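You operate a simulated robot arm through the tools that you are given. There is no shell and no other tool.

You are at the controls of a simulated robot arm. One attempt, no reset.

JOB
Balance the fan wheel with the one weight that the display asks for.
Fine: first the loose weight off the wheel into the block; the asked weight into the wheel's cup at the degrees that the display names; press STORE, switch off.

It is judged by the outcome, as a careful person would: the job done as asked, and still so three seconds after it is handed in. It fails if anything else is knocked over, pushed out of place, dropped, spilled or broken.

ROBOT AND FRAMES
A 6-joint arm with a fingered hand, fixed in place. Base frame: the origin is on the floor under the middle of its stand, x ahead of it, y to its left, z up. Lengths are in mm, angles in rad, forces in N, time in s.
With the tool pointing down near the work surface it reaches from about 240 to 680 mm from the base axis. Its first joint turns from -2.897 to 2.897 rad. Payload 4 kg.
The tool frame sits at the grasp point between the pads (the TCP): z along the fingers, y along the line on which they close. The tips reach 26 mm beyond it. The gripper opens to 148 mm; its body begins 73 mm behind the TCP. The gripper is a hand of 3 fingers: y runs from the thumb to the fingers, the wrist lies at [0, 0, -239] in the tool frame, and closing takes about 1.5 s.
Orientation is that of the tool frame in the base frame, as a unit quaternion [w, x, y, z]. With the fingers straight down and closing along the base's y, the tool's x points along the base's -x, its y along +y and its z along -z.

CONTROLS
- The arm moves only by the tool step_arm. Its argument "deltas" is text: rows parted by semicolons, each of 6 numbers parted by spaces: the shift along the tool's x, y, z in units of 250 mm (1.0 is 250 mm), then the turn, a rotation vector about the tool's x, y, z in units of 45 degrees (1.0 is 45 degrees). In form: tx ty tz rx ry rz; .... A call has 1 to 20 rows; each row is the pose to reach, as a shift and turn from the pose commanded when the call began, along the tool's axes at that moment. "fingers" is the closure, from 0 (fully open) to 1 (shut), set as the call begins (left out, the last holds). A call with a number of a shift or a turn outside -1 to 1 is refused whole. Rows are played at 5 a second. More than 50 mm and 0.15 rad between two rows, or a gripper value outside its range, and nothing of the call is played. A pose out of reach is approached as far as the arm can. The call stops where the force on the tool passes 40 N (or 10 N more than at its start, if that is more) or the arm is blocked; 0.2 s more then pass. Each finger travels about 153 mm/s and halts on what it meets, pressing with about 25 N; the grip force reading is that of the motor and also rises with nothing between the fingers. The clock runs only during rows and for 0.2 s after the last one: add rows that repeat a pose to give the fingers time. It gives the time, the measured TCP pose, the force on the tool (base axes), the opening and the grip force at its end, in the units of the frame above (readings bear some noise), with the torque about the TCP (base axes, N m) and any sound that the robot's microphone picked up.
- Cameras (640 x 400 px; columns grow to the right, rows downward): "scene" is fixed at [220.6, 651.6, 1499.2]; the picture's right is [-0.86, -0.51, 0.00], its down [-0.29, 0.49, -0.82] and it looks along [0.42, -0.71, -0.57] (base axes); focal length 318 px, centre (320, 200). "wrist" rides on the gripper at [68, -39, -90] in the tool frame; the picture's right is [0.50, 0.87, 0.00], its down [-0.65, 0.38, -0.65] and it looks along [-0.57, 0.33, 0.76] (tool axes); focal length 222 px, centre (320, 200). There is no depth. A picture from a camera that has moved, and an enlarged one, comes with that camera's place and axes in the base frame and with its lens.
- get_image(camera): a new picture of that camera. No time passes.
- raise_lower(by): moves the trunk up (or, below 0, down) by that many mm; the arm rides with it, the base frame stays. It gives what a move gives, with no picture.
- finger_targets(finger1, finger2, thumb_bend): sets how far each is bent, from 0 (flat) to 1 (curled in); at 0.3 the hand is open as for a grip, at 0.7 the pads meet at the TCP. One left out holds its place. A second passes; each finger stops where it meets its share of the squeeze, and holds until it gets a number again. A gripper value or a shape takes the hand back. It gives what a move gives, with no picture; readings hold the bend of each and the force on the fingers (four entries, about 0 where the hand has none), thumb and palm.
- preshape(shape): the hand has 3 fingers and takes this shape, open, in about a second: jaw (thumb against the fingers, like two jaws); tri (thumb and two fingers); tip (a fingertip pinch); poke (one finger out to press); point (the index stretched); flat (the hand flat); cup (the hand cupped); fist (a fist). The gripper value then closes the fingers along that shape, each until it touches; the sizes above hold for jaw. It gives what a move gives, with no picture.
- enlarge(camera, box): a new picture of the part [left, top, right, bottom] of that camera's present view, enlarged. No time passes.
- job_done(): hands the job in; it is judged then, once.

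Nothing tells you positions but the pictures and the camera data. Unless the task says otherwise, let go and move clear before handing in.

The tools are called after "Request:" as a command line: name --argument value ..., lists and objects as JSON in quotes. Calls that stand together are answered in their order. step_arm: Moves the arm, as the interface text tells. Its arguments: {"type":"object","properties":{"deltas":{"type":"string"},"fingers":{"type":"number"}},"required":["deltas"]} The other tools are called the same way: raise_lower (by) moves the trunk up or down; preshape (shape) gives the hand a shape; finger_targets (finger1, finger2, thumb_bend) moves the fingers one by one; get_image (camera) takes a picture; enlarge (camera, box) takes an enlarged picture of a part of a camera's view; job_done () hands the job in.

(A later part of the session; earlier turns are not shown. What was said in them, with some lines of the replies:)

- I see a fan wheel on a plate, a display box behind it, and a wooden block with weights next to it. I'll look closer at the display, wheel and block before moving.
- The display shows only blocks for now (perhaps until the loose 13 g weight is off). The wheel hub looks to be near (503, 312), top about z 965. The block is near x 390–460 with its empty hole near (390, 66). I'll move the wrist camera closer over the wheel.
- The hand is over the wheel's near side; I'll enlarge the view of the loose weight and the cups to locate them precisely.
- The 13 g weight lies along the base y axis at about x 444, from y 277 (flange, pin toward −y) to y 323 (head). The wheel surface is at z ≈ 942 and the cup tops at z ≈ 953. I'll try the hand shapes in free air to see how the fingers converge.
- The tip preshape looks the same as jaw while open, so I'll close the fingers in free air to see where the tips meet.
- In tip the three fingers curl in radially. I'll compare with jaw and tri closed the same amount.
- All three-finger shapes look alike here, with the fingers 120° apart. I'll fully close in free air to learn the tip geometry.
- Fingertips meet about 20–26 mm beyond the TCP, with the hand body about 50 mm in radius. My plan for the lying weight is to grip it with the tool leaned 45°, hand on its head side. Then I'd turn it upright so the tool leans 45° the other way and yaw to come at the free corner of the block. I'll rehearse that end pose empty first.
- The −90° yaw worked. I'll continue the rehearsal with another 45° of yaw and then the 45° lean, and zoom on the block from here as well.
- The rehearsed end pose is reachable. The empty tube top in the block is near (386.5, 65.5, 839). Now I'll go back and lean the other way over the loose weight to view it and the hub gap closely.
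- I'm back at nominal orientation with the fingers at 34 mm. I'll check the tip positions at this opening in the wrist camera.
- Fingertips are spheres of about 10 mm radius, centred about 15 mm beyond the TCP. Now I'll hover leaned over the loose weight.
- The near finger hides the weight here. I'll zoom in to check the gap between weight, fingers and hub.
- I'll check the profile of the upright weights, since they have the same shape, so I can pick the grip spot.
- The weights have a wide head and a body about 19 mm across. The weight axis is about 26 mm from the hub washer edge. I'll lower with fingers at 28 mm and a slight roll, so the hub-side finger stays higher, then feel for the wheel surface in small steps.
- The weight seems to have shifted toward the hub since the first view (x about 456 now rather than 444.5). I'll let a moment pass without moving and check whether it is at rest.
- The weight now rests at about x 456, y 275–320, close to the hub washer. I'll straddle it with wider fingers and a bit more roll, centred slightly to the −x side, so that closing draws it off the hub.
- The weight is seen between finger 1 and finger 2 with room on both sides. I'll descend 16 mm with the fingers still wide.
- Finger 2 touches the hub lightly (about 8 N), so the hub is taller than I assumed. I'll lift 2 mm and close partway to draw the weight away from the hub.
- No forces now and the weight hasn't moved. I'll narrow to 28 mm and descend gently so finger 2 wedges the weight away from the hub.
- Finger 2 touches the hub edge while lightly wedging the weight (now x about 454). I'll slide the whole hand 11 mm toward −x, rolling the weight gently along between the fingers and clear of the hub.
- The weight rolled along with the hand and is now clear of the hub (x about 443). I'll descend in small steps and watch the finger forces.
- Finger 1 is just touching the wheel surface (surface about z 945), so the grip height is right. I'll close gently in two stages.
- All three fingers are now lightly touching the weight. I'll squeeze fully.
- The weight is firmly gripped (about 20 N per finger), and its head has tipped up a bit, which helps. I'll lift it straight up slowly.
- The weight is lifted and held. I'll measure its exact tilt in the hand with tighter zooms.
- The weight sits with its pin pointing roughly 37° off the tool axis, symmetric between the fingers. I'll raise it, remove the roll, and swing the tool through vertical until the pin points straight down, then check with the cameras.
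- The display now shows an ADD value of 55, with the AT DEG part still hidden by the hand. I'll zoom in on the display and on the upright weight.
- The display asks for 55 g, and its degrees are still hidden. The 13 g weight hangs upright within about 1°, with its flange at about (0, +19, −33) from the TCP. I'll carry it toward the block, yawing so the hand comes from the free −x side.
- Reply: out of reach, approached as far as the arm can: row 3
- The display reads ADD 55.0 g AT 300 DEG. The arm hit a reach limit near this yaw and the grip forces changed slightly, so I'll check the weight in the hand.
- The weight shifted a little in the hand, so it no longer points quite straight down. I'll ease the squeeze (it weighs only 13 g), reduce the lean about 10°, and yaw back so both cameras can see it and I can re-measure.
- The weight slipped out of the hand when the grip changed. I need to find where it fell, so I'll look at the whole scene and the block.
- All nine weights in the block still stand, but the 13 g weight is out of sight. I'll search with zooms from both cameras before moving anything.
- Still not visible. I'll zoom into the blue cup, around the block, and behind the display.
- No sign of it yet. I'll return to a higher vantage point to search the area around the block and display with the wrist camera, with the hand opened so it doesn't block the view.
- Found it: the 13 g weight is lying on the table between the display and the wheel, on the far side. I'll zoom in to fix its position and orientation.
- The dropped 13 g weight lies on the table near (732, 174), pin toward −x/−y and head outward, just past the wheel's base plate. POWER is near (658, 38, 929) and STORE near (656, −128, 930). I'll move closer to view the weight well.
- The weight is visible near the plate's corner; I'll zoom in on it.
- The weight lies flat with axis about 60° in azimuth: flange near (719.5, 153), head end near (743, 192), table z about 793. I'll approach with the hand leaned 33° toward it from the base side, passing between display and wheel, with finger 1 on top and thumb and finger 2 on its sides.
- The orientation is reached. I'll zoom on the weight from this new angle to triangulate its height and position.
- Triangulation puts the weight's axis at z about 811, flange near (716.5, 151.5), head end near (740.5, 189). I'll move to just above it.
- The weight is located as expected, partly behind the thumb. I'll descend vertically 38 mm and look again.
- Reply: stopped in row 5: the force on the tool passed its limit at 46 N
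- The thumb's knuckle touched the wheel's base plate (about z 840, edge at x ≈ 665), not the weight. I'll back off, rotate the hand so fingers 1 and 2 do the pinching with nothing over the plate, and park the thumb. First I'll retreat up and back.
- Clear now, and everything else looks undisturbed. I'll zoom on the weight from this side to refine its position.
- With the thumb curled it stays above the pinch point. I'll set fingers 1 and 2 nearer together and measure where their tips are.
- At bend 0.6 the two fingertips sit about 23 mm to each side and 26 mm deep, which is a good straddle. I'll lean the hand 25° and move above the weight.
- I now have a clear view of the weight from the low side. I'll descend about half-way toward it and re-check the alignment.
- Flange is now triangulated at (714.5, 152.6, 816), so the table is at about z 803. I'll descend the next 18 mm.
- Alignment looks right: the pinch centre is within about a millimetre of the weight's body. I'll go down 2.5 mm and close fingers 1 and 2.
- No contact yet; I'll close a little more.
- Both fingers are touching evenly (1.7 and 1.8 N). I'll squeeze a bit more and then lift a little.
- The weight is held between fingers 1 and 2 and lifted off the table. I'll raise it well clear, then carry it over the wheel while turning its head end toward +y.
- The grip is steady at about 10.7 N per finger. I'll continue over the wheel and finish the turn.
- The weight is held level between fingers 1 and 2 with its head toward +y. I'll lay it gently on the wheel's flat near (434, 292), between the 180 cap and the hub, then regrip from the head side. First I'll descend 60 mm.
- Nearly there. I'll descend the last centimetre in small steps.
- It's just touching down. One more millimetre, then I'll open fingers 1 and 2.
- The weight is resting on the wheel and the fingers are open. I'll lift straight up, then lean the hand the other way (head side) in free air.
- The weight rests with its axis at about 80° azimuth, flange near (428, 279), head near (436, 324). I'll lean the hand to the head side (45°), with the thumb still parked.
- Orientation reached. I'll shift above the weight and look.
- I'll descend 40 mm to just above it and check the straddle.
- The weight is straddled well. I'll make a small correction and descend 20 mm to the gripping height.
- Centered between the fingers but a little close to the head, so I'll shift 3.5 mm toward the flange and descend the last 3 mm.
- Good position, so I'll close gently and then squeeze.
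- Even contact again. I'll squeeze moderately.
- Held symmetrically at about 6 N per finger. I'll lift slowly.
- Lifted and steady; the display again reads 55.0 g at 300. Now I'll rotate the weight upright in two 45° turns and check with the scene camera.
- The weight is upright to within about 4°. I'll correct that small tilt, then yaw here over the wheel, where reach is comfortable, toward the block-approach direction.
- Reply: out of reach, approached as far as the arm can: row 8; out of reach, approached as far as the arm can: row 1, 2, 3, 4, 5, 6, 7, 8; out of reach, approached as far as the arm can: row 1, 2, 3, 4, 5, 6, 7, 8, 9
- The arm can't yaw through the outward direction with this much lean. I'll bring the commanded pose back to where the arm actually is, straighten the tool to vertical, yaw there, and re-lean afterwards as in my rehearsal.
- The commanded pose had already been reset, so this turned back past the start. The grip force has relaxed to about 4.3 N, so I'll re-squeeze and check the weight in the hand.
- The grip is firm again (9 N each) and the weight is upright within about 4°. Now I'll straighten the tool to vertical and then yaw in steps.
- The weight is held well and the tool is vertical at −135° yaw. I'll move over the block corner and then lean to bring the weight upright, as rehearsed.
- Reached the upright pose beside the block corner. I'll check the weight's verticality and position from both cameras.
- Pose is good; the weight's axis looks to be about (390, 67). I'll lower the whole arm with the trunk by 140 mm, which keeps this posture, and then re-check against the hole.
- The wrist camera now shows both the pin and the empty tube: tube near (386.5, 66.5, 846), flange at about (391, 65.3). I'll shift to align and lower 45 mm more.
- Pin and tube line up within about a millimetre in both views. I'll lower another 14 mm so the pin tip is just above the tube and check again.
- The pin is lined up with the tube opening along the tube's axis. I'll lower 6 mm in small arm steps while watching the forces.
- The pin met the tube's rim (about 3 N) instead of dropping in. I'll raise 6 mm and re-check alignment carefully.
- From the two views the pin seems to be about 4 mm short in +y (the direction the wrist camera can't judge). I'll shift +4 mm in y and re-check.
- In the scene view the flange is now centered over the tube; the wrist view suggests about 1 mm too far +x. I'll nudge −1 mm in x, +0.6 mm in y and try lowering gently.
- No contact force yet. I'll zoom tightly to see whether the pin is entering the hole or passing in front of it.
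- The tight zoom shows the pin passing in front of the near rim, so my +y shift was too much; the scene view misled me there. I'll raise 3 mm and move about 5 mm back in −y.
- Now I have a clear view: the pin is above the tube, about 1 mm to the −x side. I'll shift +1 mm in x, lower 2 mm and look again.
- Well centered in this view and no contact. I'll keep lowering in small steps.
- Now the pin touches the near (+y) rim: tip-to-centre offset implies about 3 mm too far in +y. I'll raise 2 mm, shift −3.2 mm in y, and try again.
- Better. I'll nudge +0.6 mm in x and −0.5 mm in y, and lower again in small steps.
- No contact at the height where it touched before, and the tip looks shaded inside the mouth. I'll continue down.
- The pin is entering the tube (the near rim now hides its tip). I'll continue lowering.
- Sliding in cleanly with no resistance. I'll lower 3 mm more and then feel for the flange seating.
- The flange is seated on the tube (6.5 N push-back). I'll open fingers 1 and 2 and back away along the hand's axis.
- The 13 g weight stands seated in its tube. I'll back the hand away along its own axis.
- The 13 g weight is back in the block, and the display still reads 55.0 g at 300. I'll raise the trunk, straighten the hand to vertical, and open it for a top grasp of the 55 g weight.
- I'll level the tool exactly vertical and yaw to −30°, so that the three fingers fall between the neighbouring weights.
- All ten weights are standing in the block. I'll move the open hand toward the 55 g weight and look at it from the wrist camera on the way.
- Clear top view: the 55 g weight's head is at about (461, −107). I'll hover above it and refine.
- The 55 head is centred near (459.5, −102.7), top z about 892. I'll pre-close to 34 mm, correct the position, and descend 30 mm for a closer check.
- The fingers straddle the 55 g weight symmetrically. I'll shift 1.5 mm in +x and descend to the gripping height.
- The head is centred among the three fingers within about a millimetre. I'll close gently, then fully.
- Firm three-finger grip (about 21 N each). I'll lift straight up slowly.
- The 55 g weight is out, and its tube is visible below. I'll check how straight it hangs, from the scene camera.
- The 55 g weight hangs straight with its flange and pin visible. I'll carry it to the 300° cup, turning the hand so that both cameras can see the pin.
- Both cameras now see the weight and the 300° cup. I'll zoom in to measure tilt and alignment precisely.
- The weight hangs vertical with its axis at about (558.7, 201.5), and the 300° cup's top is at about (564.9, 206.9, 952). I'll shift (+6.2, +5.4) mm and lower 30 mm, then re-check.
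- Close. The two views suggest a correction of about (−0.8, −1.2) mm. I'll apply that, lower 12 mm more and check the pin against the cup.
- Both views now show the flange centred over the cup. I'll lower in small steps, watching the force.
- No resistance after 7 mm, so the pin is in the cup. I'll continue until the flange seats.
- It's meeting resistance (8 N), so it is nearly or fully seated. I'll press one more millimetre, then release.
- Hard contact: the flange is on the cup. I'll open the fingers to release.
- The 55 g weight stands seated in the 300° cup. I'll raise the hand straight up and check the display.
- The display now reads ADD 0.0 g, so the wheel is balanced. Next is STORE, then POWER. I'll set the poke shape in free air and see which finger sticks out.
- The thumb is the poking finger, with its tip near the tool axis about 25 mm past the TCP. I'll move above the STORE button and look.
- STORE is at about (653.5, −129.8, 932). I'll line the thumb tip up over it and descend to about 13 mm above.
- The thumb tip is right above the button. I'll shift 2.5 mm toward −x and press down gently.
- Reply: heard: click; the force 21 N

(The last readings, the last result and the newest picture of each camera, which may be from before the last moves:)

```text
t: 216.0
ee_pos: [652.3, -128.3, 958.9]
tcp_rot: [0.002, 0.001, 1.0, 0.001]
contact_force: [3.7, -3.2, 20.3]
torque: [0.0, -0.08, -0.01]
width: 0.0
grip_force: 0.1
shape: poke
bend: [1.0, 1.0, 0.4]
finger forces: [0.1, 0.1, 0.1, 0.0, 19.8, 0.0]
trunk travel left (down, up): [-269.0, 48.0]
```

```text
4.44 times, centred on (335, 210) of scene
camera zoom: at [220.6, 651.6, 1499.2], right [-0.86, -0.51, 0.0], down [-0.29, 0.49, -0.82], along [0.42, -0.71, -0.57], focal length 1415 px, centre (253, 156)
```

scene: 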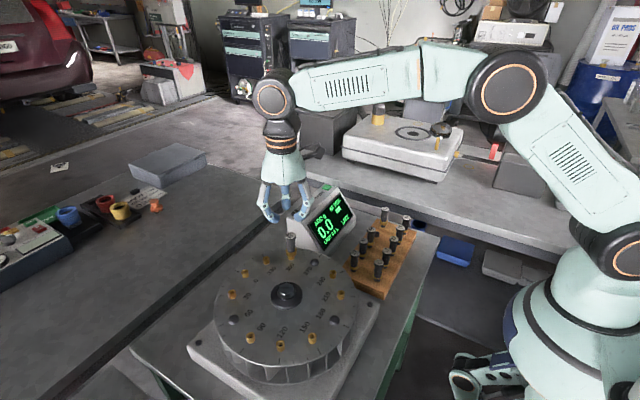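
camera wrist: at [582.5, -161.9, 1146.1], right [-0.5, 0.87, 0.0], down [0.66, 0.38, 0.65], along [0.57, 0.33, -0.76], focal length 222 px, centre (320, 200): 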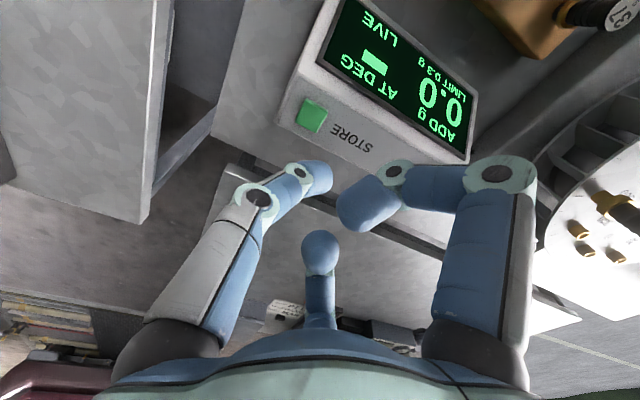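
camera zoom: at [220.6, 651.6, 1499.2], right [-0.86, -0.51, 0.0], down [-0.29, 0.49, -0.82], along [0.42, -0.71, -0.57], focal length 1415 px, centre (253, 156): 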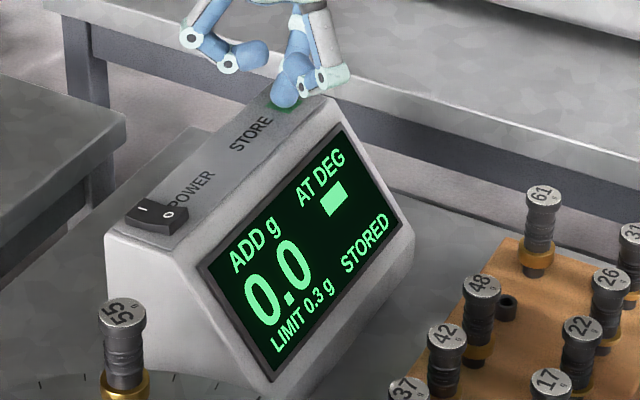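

A click was heard and the display shows STORED. I'll lift off and move over the POWER switch.

Request:
step_arm --deltas "0 0 -0.04 0 0 0; 0 0 -0.1 0 0 0; 0 0 -0.16 0 0 0; 0 0 -0.22 0 0 0; 0 0 -0.28 0 0 0; 0 0 -0.34 0 0 0"

Request:
step_arm --deltas "0 0.08 0 0 0 0; 0 0.16 0 0 0 0; 0 0.24 0 0 0 0; 0 0.32 0 0 0 0; 0 0.4 0 0 0 0; 0 0.48 0 0 0 0; 0 0.56 0 0 0 0; 0 0.64 0 0 0 0; 0 0.64 0 0 0 0"

Request:
enlarge --camera "wrist" --box '[200, 60, 440, 240]'

Request:
enlarge --camera "scene" --box '[280, 150, 350, 240]'

```text
t: 217.4
ee_pos: [653.2, -128.6, 1041.6]
tcp_rot: [0.0, 0.001, 1.0, 0.001]
contact_force: [-0.7, 0.3, 0.6]
torque: [0.05, -0.01, -0.01]
width: 0.0
grip_force: 0.1
shape: poke
bend: [1.0, 1.0, 0.4]
finger forces: [0.0, 0.0, 0.0, 0.0, 0.0, 0.0]
trunk travel left (down, up): [-269.0, 48.0]
```

```text
t: 219.4
ee_pos: [651.0, 32.5, 1041.6]
tcp_rot: [0.0, 0.001, 1.0, 0.0]
contact_force: [-0.4, 0.7, -0.1]
torque: [0.0, -0.02, 0.01]
width: 0.0
grip_force: 0.0
shape: poke
bend: [1.0, 1.0, 0.4]
finger forces: [0.1, 0.0, 0.1, 0.0, 0.0, 0.0]
trunk travel left (down, up): [-269.0, 48.0]
```

```text
2.22 times, centred on (320, 150) of wrist
camera zoom: at [585.6, -5.9, 1133.8], right [-0.5, 0.87, 0.0], down [0.66, 0.38, 0.65], along [0.57, 0.33, -0.76], focal length 494 px, centre (320, 311)
```

zoom: 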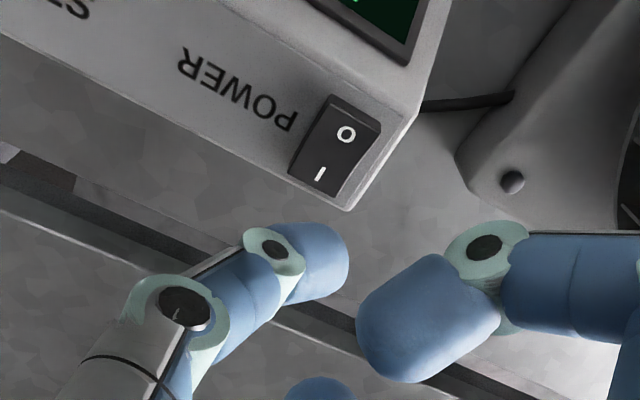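

```text
4.44 times, centred on (315, 195) of scene
camera zoom: at [220.6, 651.6, 1499.2], right [-0.86, -0.51, 0.0], down [-0.29, 0.49, -0.82], along [0.42, -0.71, -0.57], focal length 1415 px, centre (342, 222)
```

zoom: 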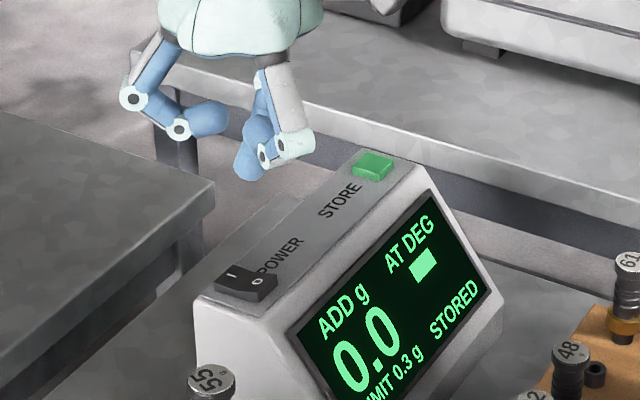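

The rocker's O side (−x half, about (646, 41)) is the raised one. I'll align the thumb tip over it and descend to just above.

Request:
step_arm --deltas "0.0124 0.0226 0 0 0 0; 0.0248 0.0452 0.03 0 0 0; 0.0248 0.0452 0.08 0 0 0; 0.0248 0.0452 0.13 0 0 0; 0.0248 0.0452 0.18 0 0 0; 0.0248 0.0452 0.23 0 0 0; 0.0248 0.0452 0.27 0 0 0; 0.0248 0.0452 0.27 0 0 0"

Request:
enlarge --camera "wrist" --box '[240, 100, 400, 240]'

Request:
enlarge --camera "scene" --box '[275, 185, 325, 235]'

```text
t: 221.2
ee_pos: [647.1, 45.6, 974.5]
tcp_rot: [0.001, 0.001, 1.0, 0.001]
contact_force: [0.1, -0.1, 0.1]
torque: [-0.03, -0.01, 0.04]
width: 0.3
grip_force: 0.0
shape: poke
bend: [1.0, 1.0, 0.4]
finger forces: [0.1, 0.1, 0.1, 0.0, 0.0, 0.0]
trunk travel left (down, up): [-269.0, 48.0]
```

```text
2.86 times, centred on (320, 170) of wrist
camera zoom: at [581.0, 6.5, 1066.6], right [-0.5, 0.87, 0.0], down [0.66, 0.38, 0.66], along [0.57, 0.33, -0.76], focal length 635 px, centre (320, 286)
```

zoom: 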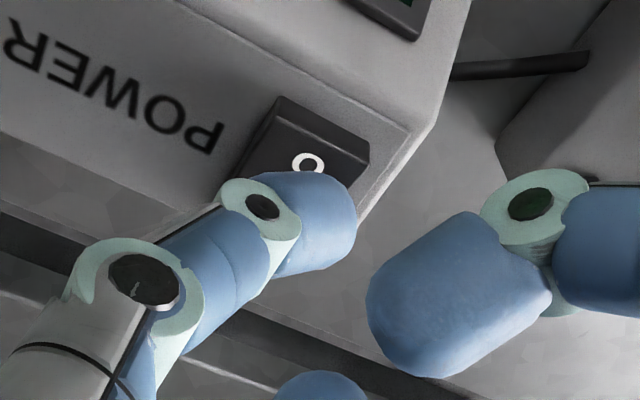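

```text
8.00 times, centred on (300, 210) of scene
camera zoom: at [220.6, 651.6, 1499.2], right [-0.86, -0.51, 0.0], down [-0.29, 0.49, -0.82], along [0.42, -0.71, -0.57], focal length 2547 px, centre (480, 120)
```

zoom: 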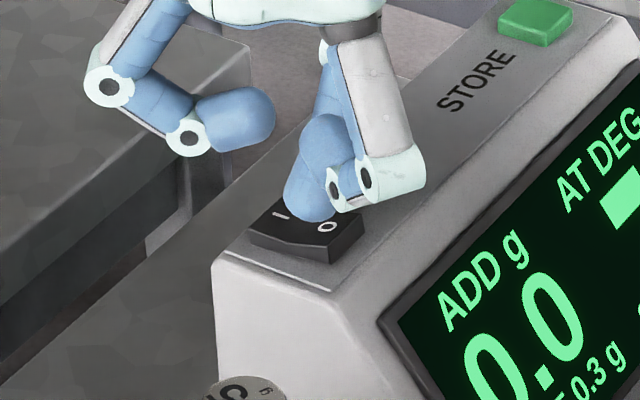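

I'll nudge toward the O mark (−5 mm x, −3.5 mm y) and press down gently.

Request:
step_arm --deltas "0.02 -0.014 0 0 0 0; 0.02 -0.014 0.012 0 0 0; 0.02 -0.014 0.024 0 0 0; 0.02 -0.014 0.032 0 0 0; 0.02 -0.014 0.04 0 0 0; 0.02 -0.014 0.04 0 0 0"

Request:
enlarge --camera "scene" --box '[275, 185, 345, 245]'

```text
t: 222.6
ee_pos: [642.9, 39.8, 967.2]
tcp_rot: [0.003, 0.0, 1.0, 0.001]
contact_force: [0.5, -1.6, 10.6]
torque: [0.03, -0.08, -0.04]
width: 0.0
grip_force: 0.1
shape: poke
bend: [1.0, 1.0, 0.4]
finger forces: [0.0, 0.0, 0.0, 0.0, 9.8, 0.0]
trunk travel left (down, up): [-269.0, 48.0]
```

```text
6.67 times, centred on (310, 215) of scene
camera zoom: at [220.6, 651.6, 1499.2], right [-0.86, -0.51, 0.0], down [-0.29, 0.49, -0.82], along [0.42, -0.71, -0.57], focal length 2123 px, centre (387, 100)
```

zoom: 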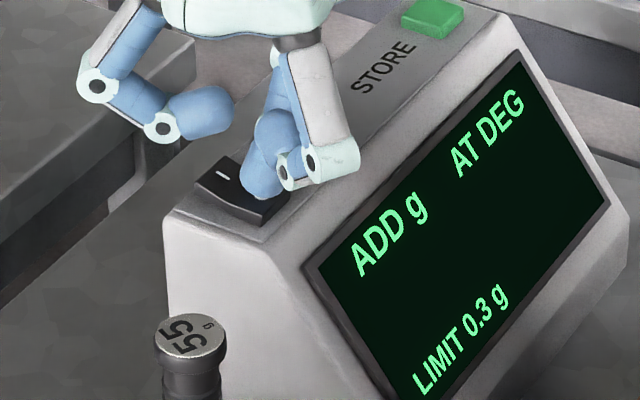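

The values have gone from the display and the rocker's I side is now up. I'll press a touch more to be sure it latches, then lift away and check.

Request:
step_arm --deltas "0 0 0.004 0 0 0; 0 0 0.008 0 0 0; 0 0 0.008 0 0 0"

Request:
step_arm --deltas "0 0 -0.03 0 0 0; 0 0 -0.08 0 0 0; 0 0 -0.14 0 0 0; 0 0 -0.2 0 0 0; 0 0 -0.26 0 0 0; 0 0 -0.32 0 0 0; 0 0 -0.38 0 0 0; 0 0 -0.44 0 0 0; 0 0 -0.5 0 0 0; 0 0 -0.5 0 0 0"

Request:
enlarge --camera "scene" --box '[265, 170, 375, 280]'

Request:
get_image --camera "wrist"

```text
t: 223.4
ee_pos: [641.9, 40.3, 966.6]
tcp_rot: [0.003, 0.001, 1.0, 0.001]
contact_force: [2.7, -5.6, 26.6]
torque: [-0.09, -0.31, -0.06]
width: 0.0
grip_force: 0.0
shape: poke
bend: [1.0, 1.0, 0.9]
finger forces: [0.1, 0.0, 0.1, 0.0, 26.3, 0.0]
trunk travel left (down, up): [-269.0, 48.0]
```

```text
t: 225.6
ee_pos: [640.9, 41.1, 1087.6]
tcp_rot: [0.001, 0.0, 1.0, 0.001]
contact_force: [0.6, -1.2, 0.7]
torque: [0.03, -0.02, -0.01]
width: 0.0
grip_force: 0.1
shape: poke
bend: [1.0, 1.0, 0.4]
finger forces: [0.0, 0.0, 0.1, 0.0, 0.1, 0.0]
trunk travel left (down, up): [-269.0, 48.0]
```

```text
3.64 times, centred on (320, 225) of scene
camera zoom: at [220.6, 651.6, 1499.2], right [-0.86, -0.51, 0.0], down [-0.29, 0.49, -0.82], along [0.42, -0.71, -0.57], focal length 1158 px, centre (320, 109)
```

zoom: 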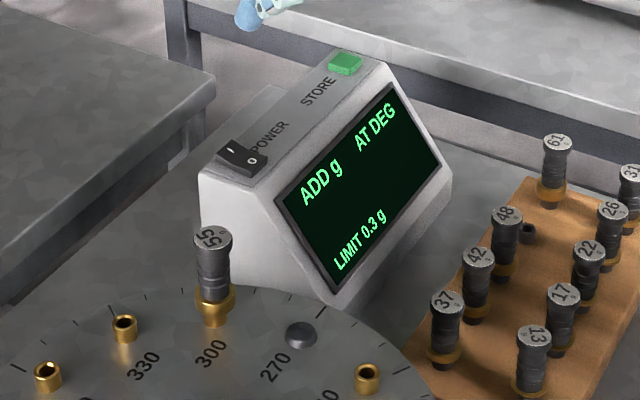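

```text
taken
camera wrist: at [575.2, 1.3, 1179.7], right [-0.5, 0.87, 0.0], down [0.66, 0.38, 0.66], along [0.57, 0.33, -0.76], focal length 222 px, centre (320, 200)
```

wrist: 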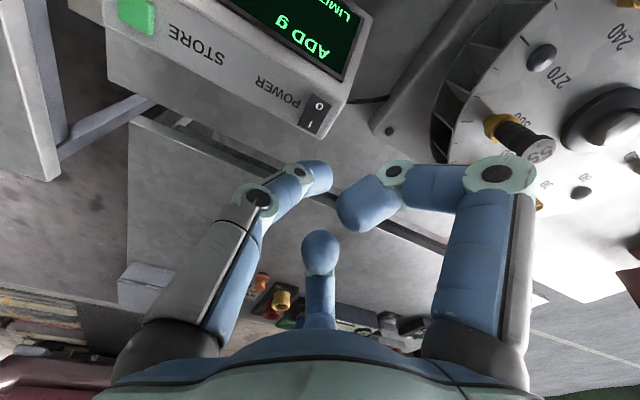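

The unit is switched off and stays off. Before handing in, I'll check that the 55 g and 13 g weights are properly seated.

Request:
enlarge --camera "scene" --box '[280, 225, 315, 268]'

Request:
enlarge --camera "scene" --box '[345, 225, 405, 290]'

Request:
enlarge --camera "wrist" --box '[460, 90, 580, 190]'

```text
9.30 times, centred on (298, 246) of scene
camera zoom: at [220.6, 651.6, 1499.2], right [-0.86, -0.51, 0.0], down [-0.29, 0.49, -0.82], along [0.42, -0.71, -0.57], focal length 2962 px, centre (529, -233)
```

zoom: 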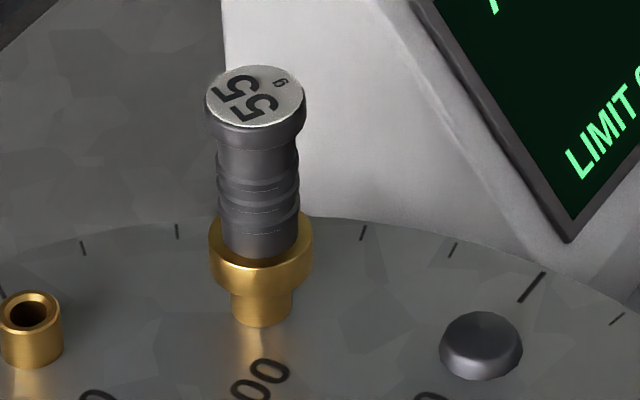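

```text
6.15 times, centred on (375, 258) of scene
camera zoom: at [220.6, 651.6, 1499.2], right [-0.86, -0.51, 0.0], down [-0.29, 0.49, -0.82], along [0.42, -0.71, -0.57], focal length 1959 px, centre (-18, -154)
```

zoom: 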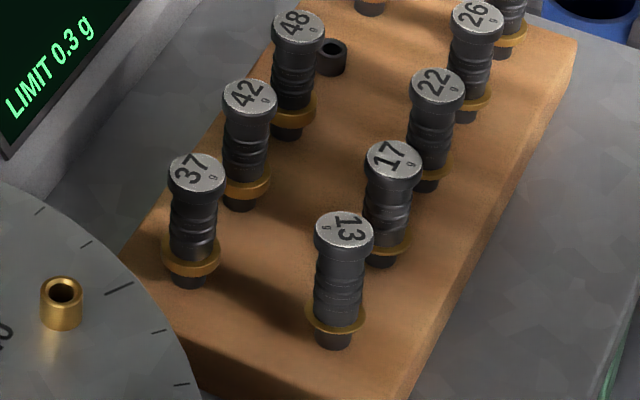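

```text
4.00 times, centred on (520, 140) of wrist
camera zoom: at [575.2, 1.3, 1179.7], right [-0.5, 0.87, 0.0], down [0.66, 0.38, 0.66], along [0.57, 0.33, -0.76], focal length 888 px, centre (-480, 440)
```

zoom: 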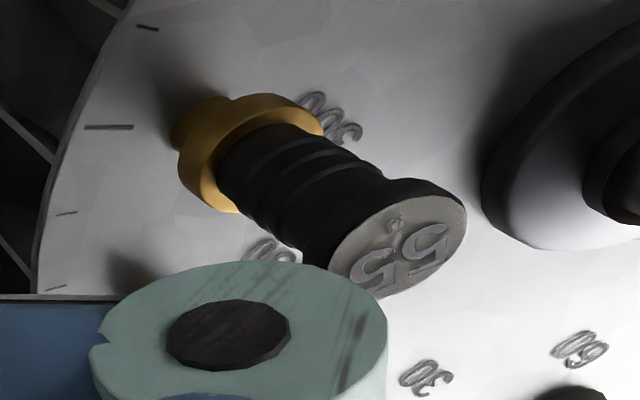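

Both weights are fully seated, everything else is standing in place, STORE was registered and the power is off. I'll move the arm clear to its starting area and then hand in.

Request:
step_arm --deltas "0 0 -0.1 0 0 0; 0 0 -0.2 0 0 0; 0 0 -0.3 0 0 0; 0 0 -0.4 0 0 0; 0.1 0 -0.5 0 0 0; 0.2 0 -0.55 0 0 0; 0.3 0 -0.6 0 0 0; 0.4 0.02 -0.62 0 0 0; 0.5 0.04 -0.64 0 0 0; 0.6 0.06 -0.65 0 0 0; 0.7 0.08 -0.65 0 0 0; 0.8 0.1 -0.65 0 0 0; 0.88 0.12 -0.65 0 0 0; 0.88 0.12 -0.65 0 0 0"

Request:
get_image --camera "scene"

```text
t: 228.6
ee_pos: [421.5, 68.9, 1251.4]
tcp_rot: [0.0, 0.001, 1.0, 0.0]
contact_force: [0.3, 0.0, 0.5]
torque: [0.0, 0.01, 0.0]
width: 0.2
grip_force: 0.1
shape: poke
bend: [1.0, 1.0, 0.4]
finger forces: [0.0, 0.0, 0.0, 0.1, 0.0, 0.0]
out of reach, approached as far as the arm can: row 4
trunk travel left (down, up): [-269.0, 48.0]
```

```text
taken
```

scene: 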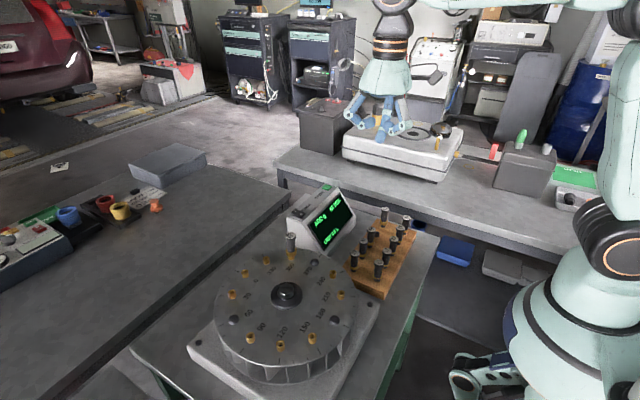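

The arm is clear. The 13 g weight is in the block and the 55 g weight is in the 300° cup. STORE was pressed, the power is off, and nothing else has moved, so I'm handing in the job.

Request:
job_done

```text
The job is handed in.
```

The wheel is balanced as asked, but I dropped the 13 g weight on the first try. The job has been handed in and I have not seen a verdict.

- **Loose weight:** the 13 g weight is off the wheel and standing in its tube in the block.
- **Asked weight:** the display asked for 55.0 g at 300 degrees. The 55 g weight is seated in the 300° cup, and the display then read ADD 0.0 g.
- **STORE and power:** I pressed STORE, heard a click and saw STORED. The rocker is now on O; the values went off the display and stayed off.

Things that went wrong on the way:

- **The drop:** it slipped out over the block when I changed the grip and fell on the table between the display and the wheel. I picked it up, laid it briefly on the wheel to regrip it, and then put it in the block.
- **Bump on the base plate:** while reaching for it, the thumb pressed on the corner of the wheel's base plate with about 46 N before the arm stopped. I saw no movement of the plate or wheel.
- **Touch on the hub:** a finger also touched the wheel's hub lightly (about 8 N) during the first pickup.

In the last pictures every other weight stands in its place and nothing else looks moved or damaged.
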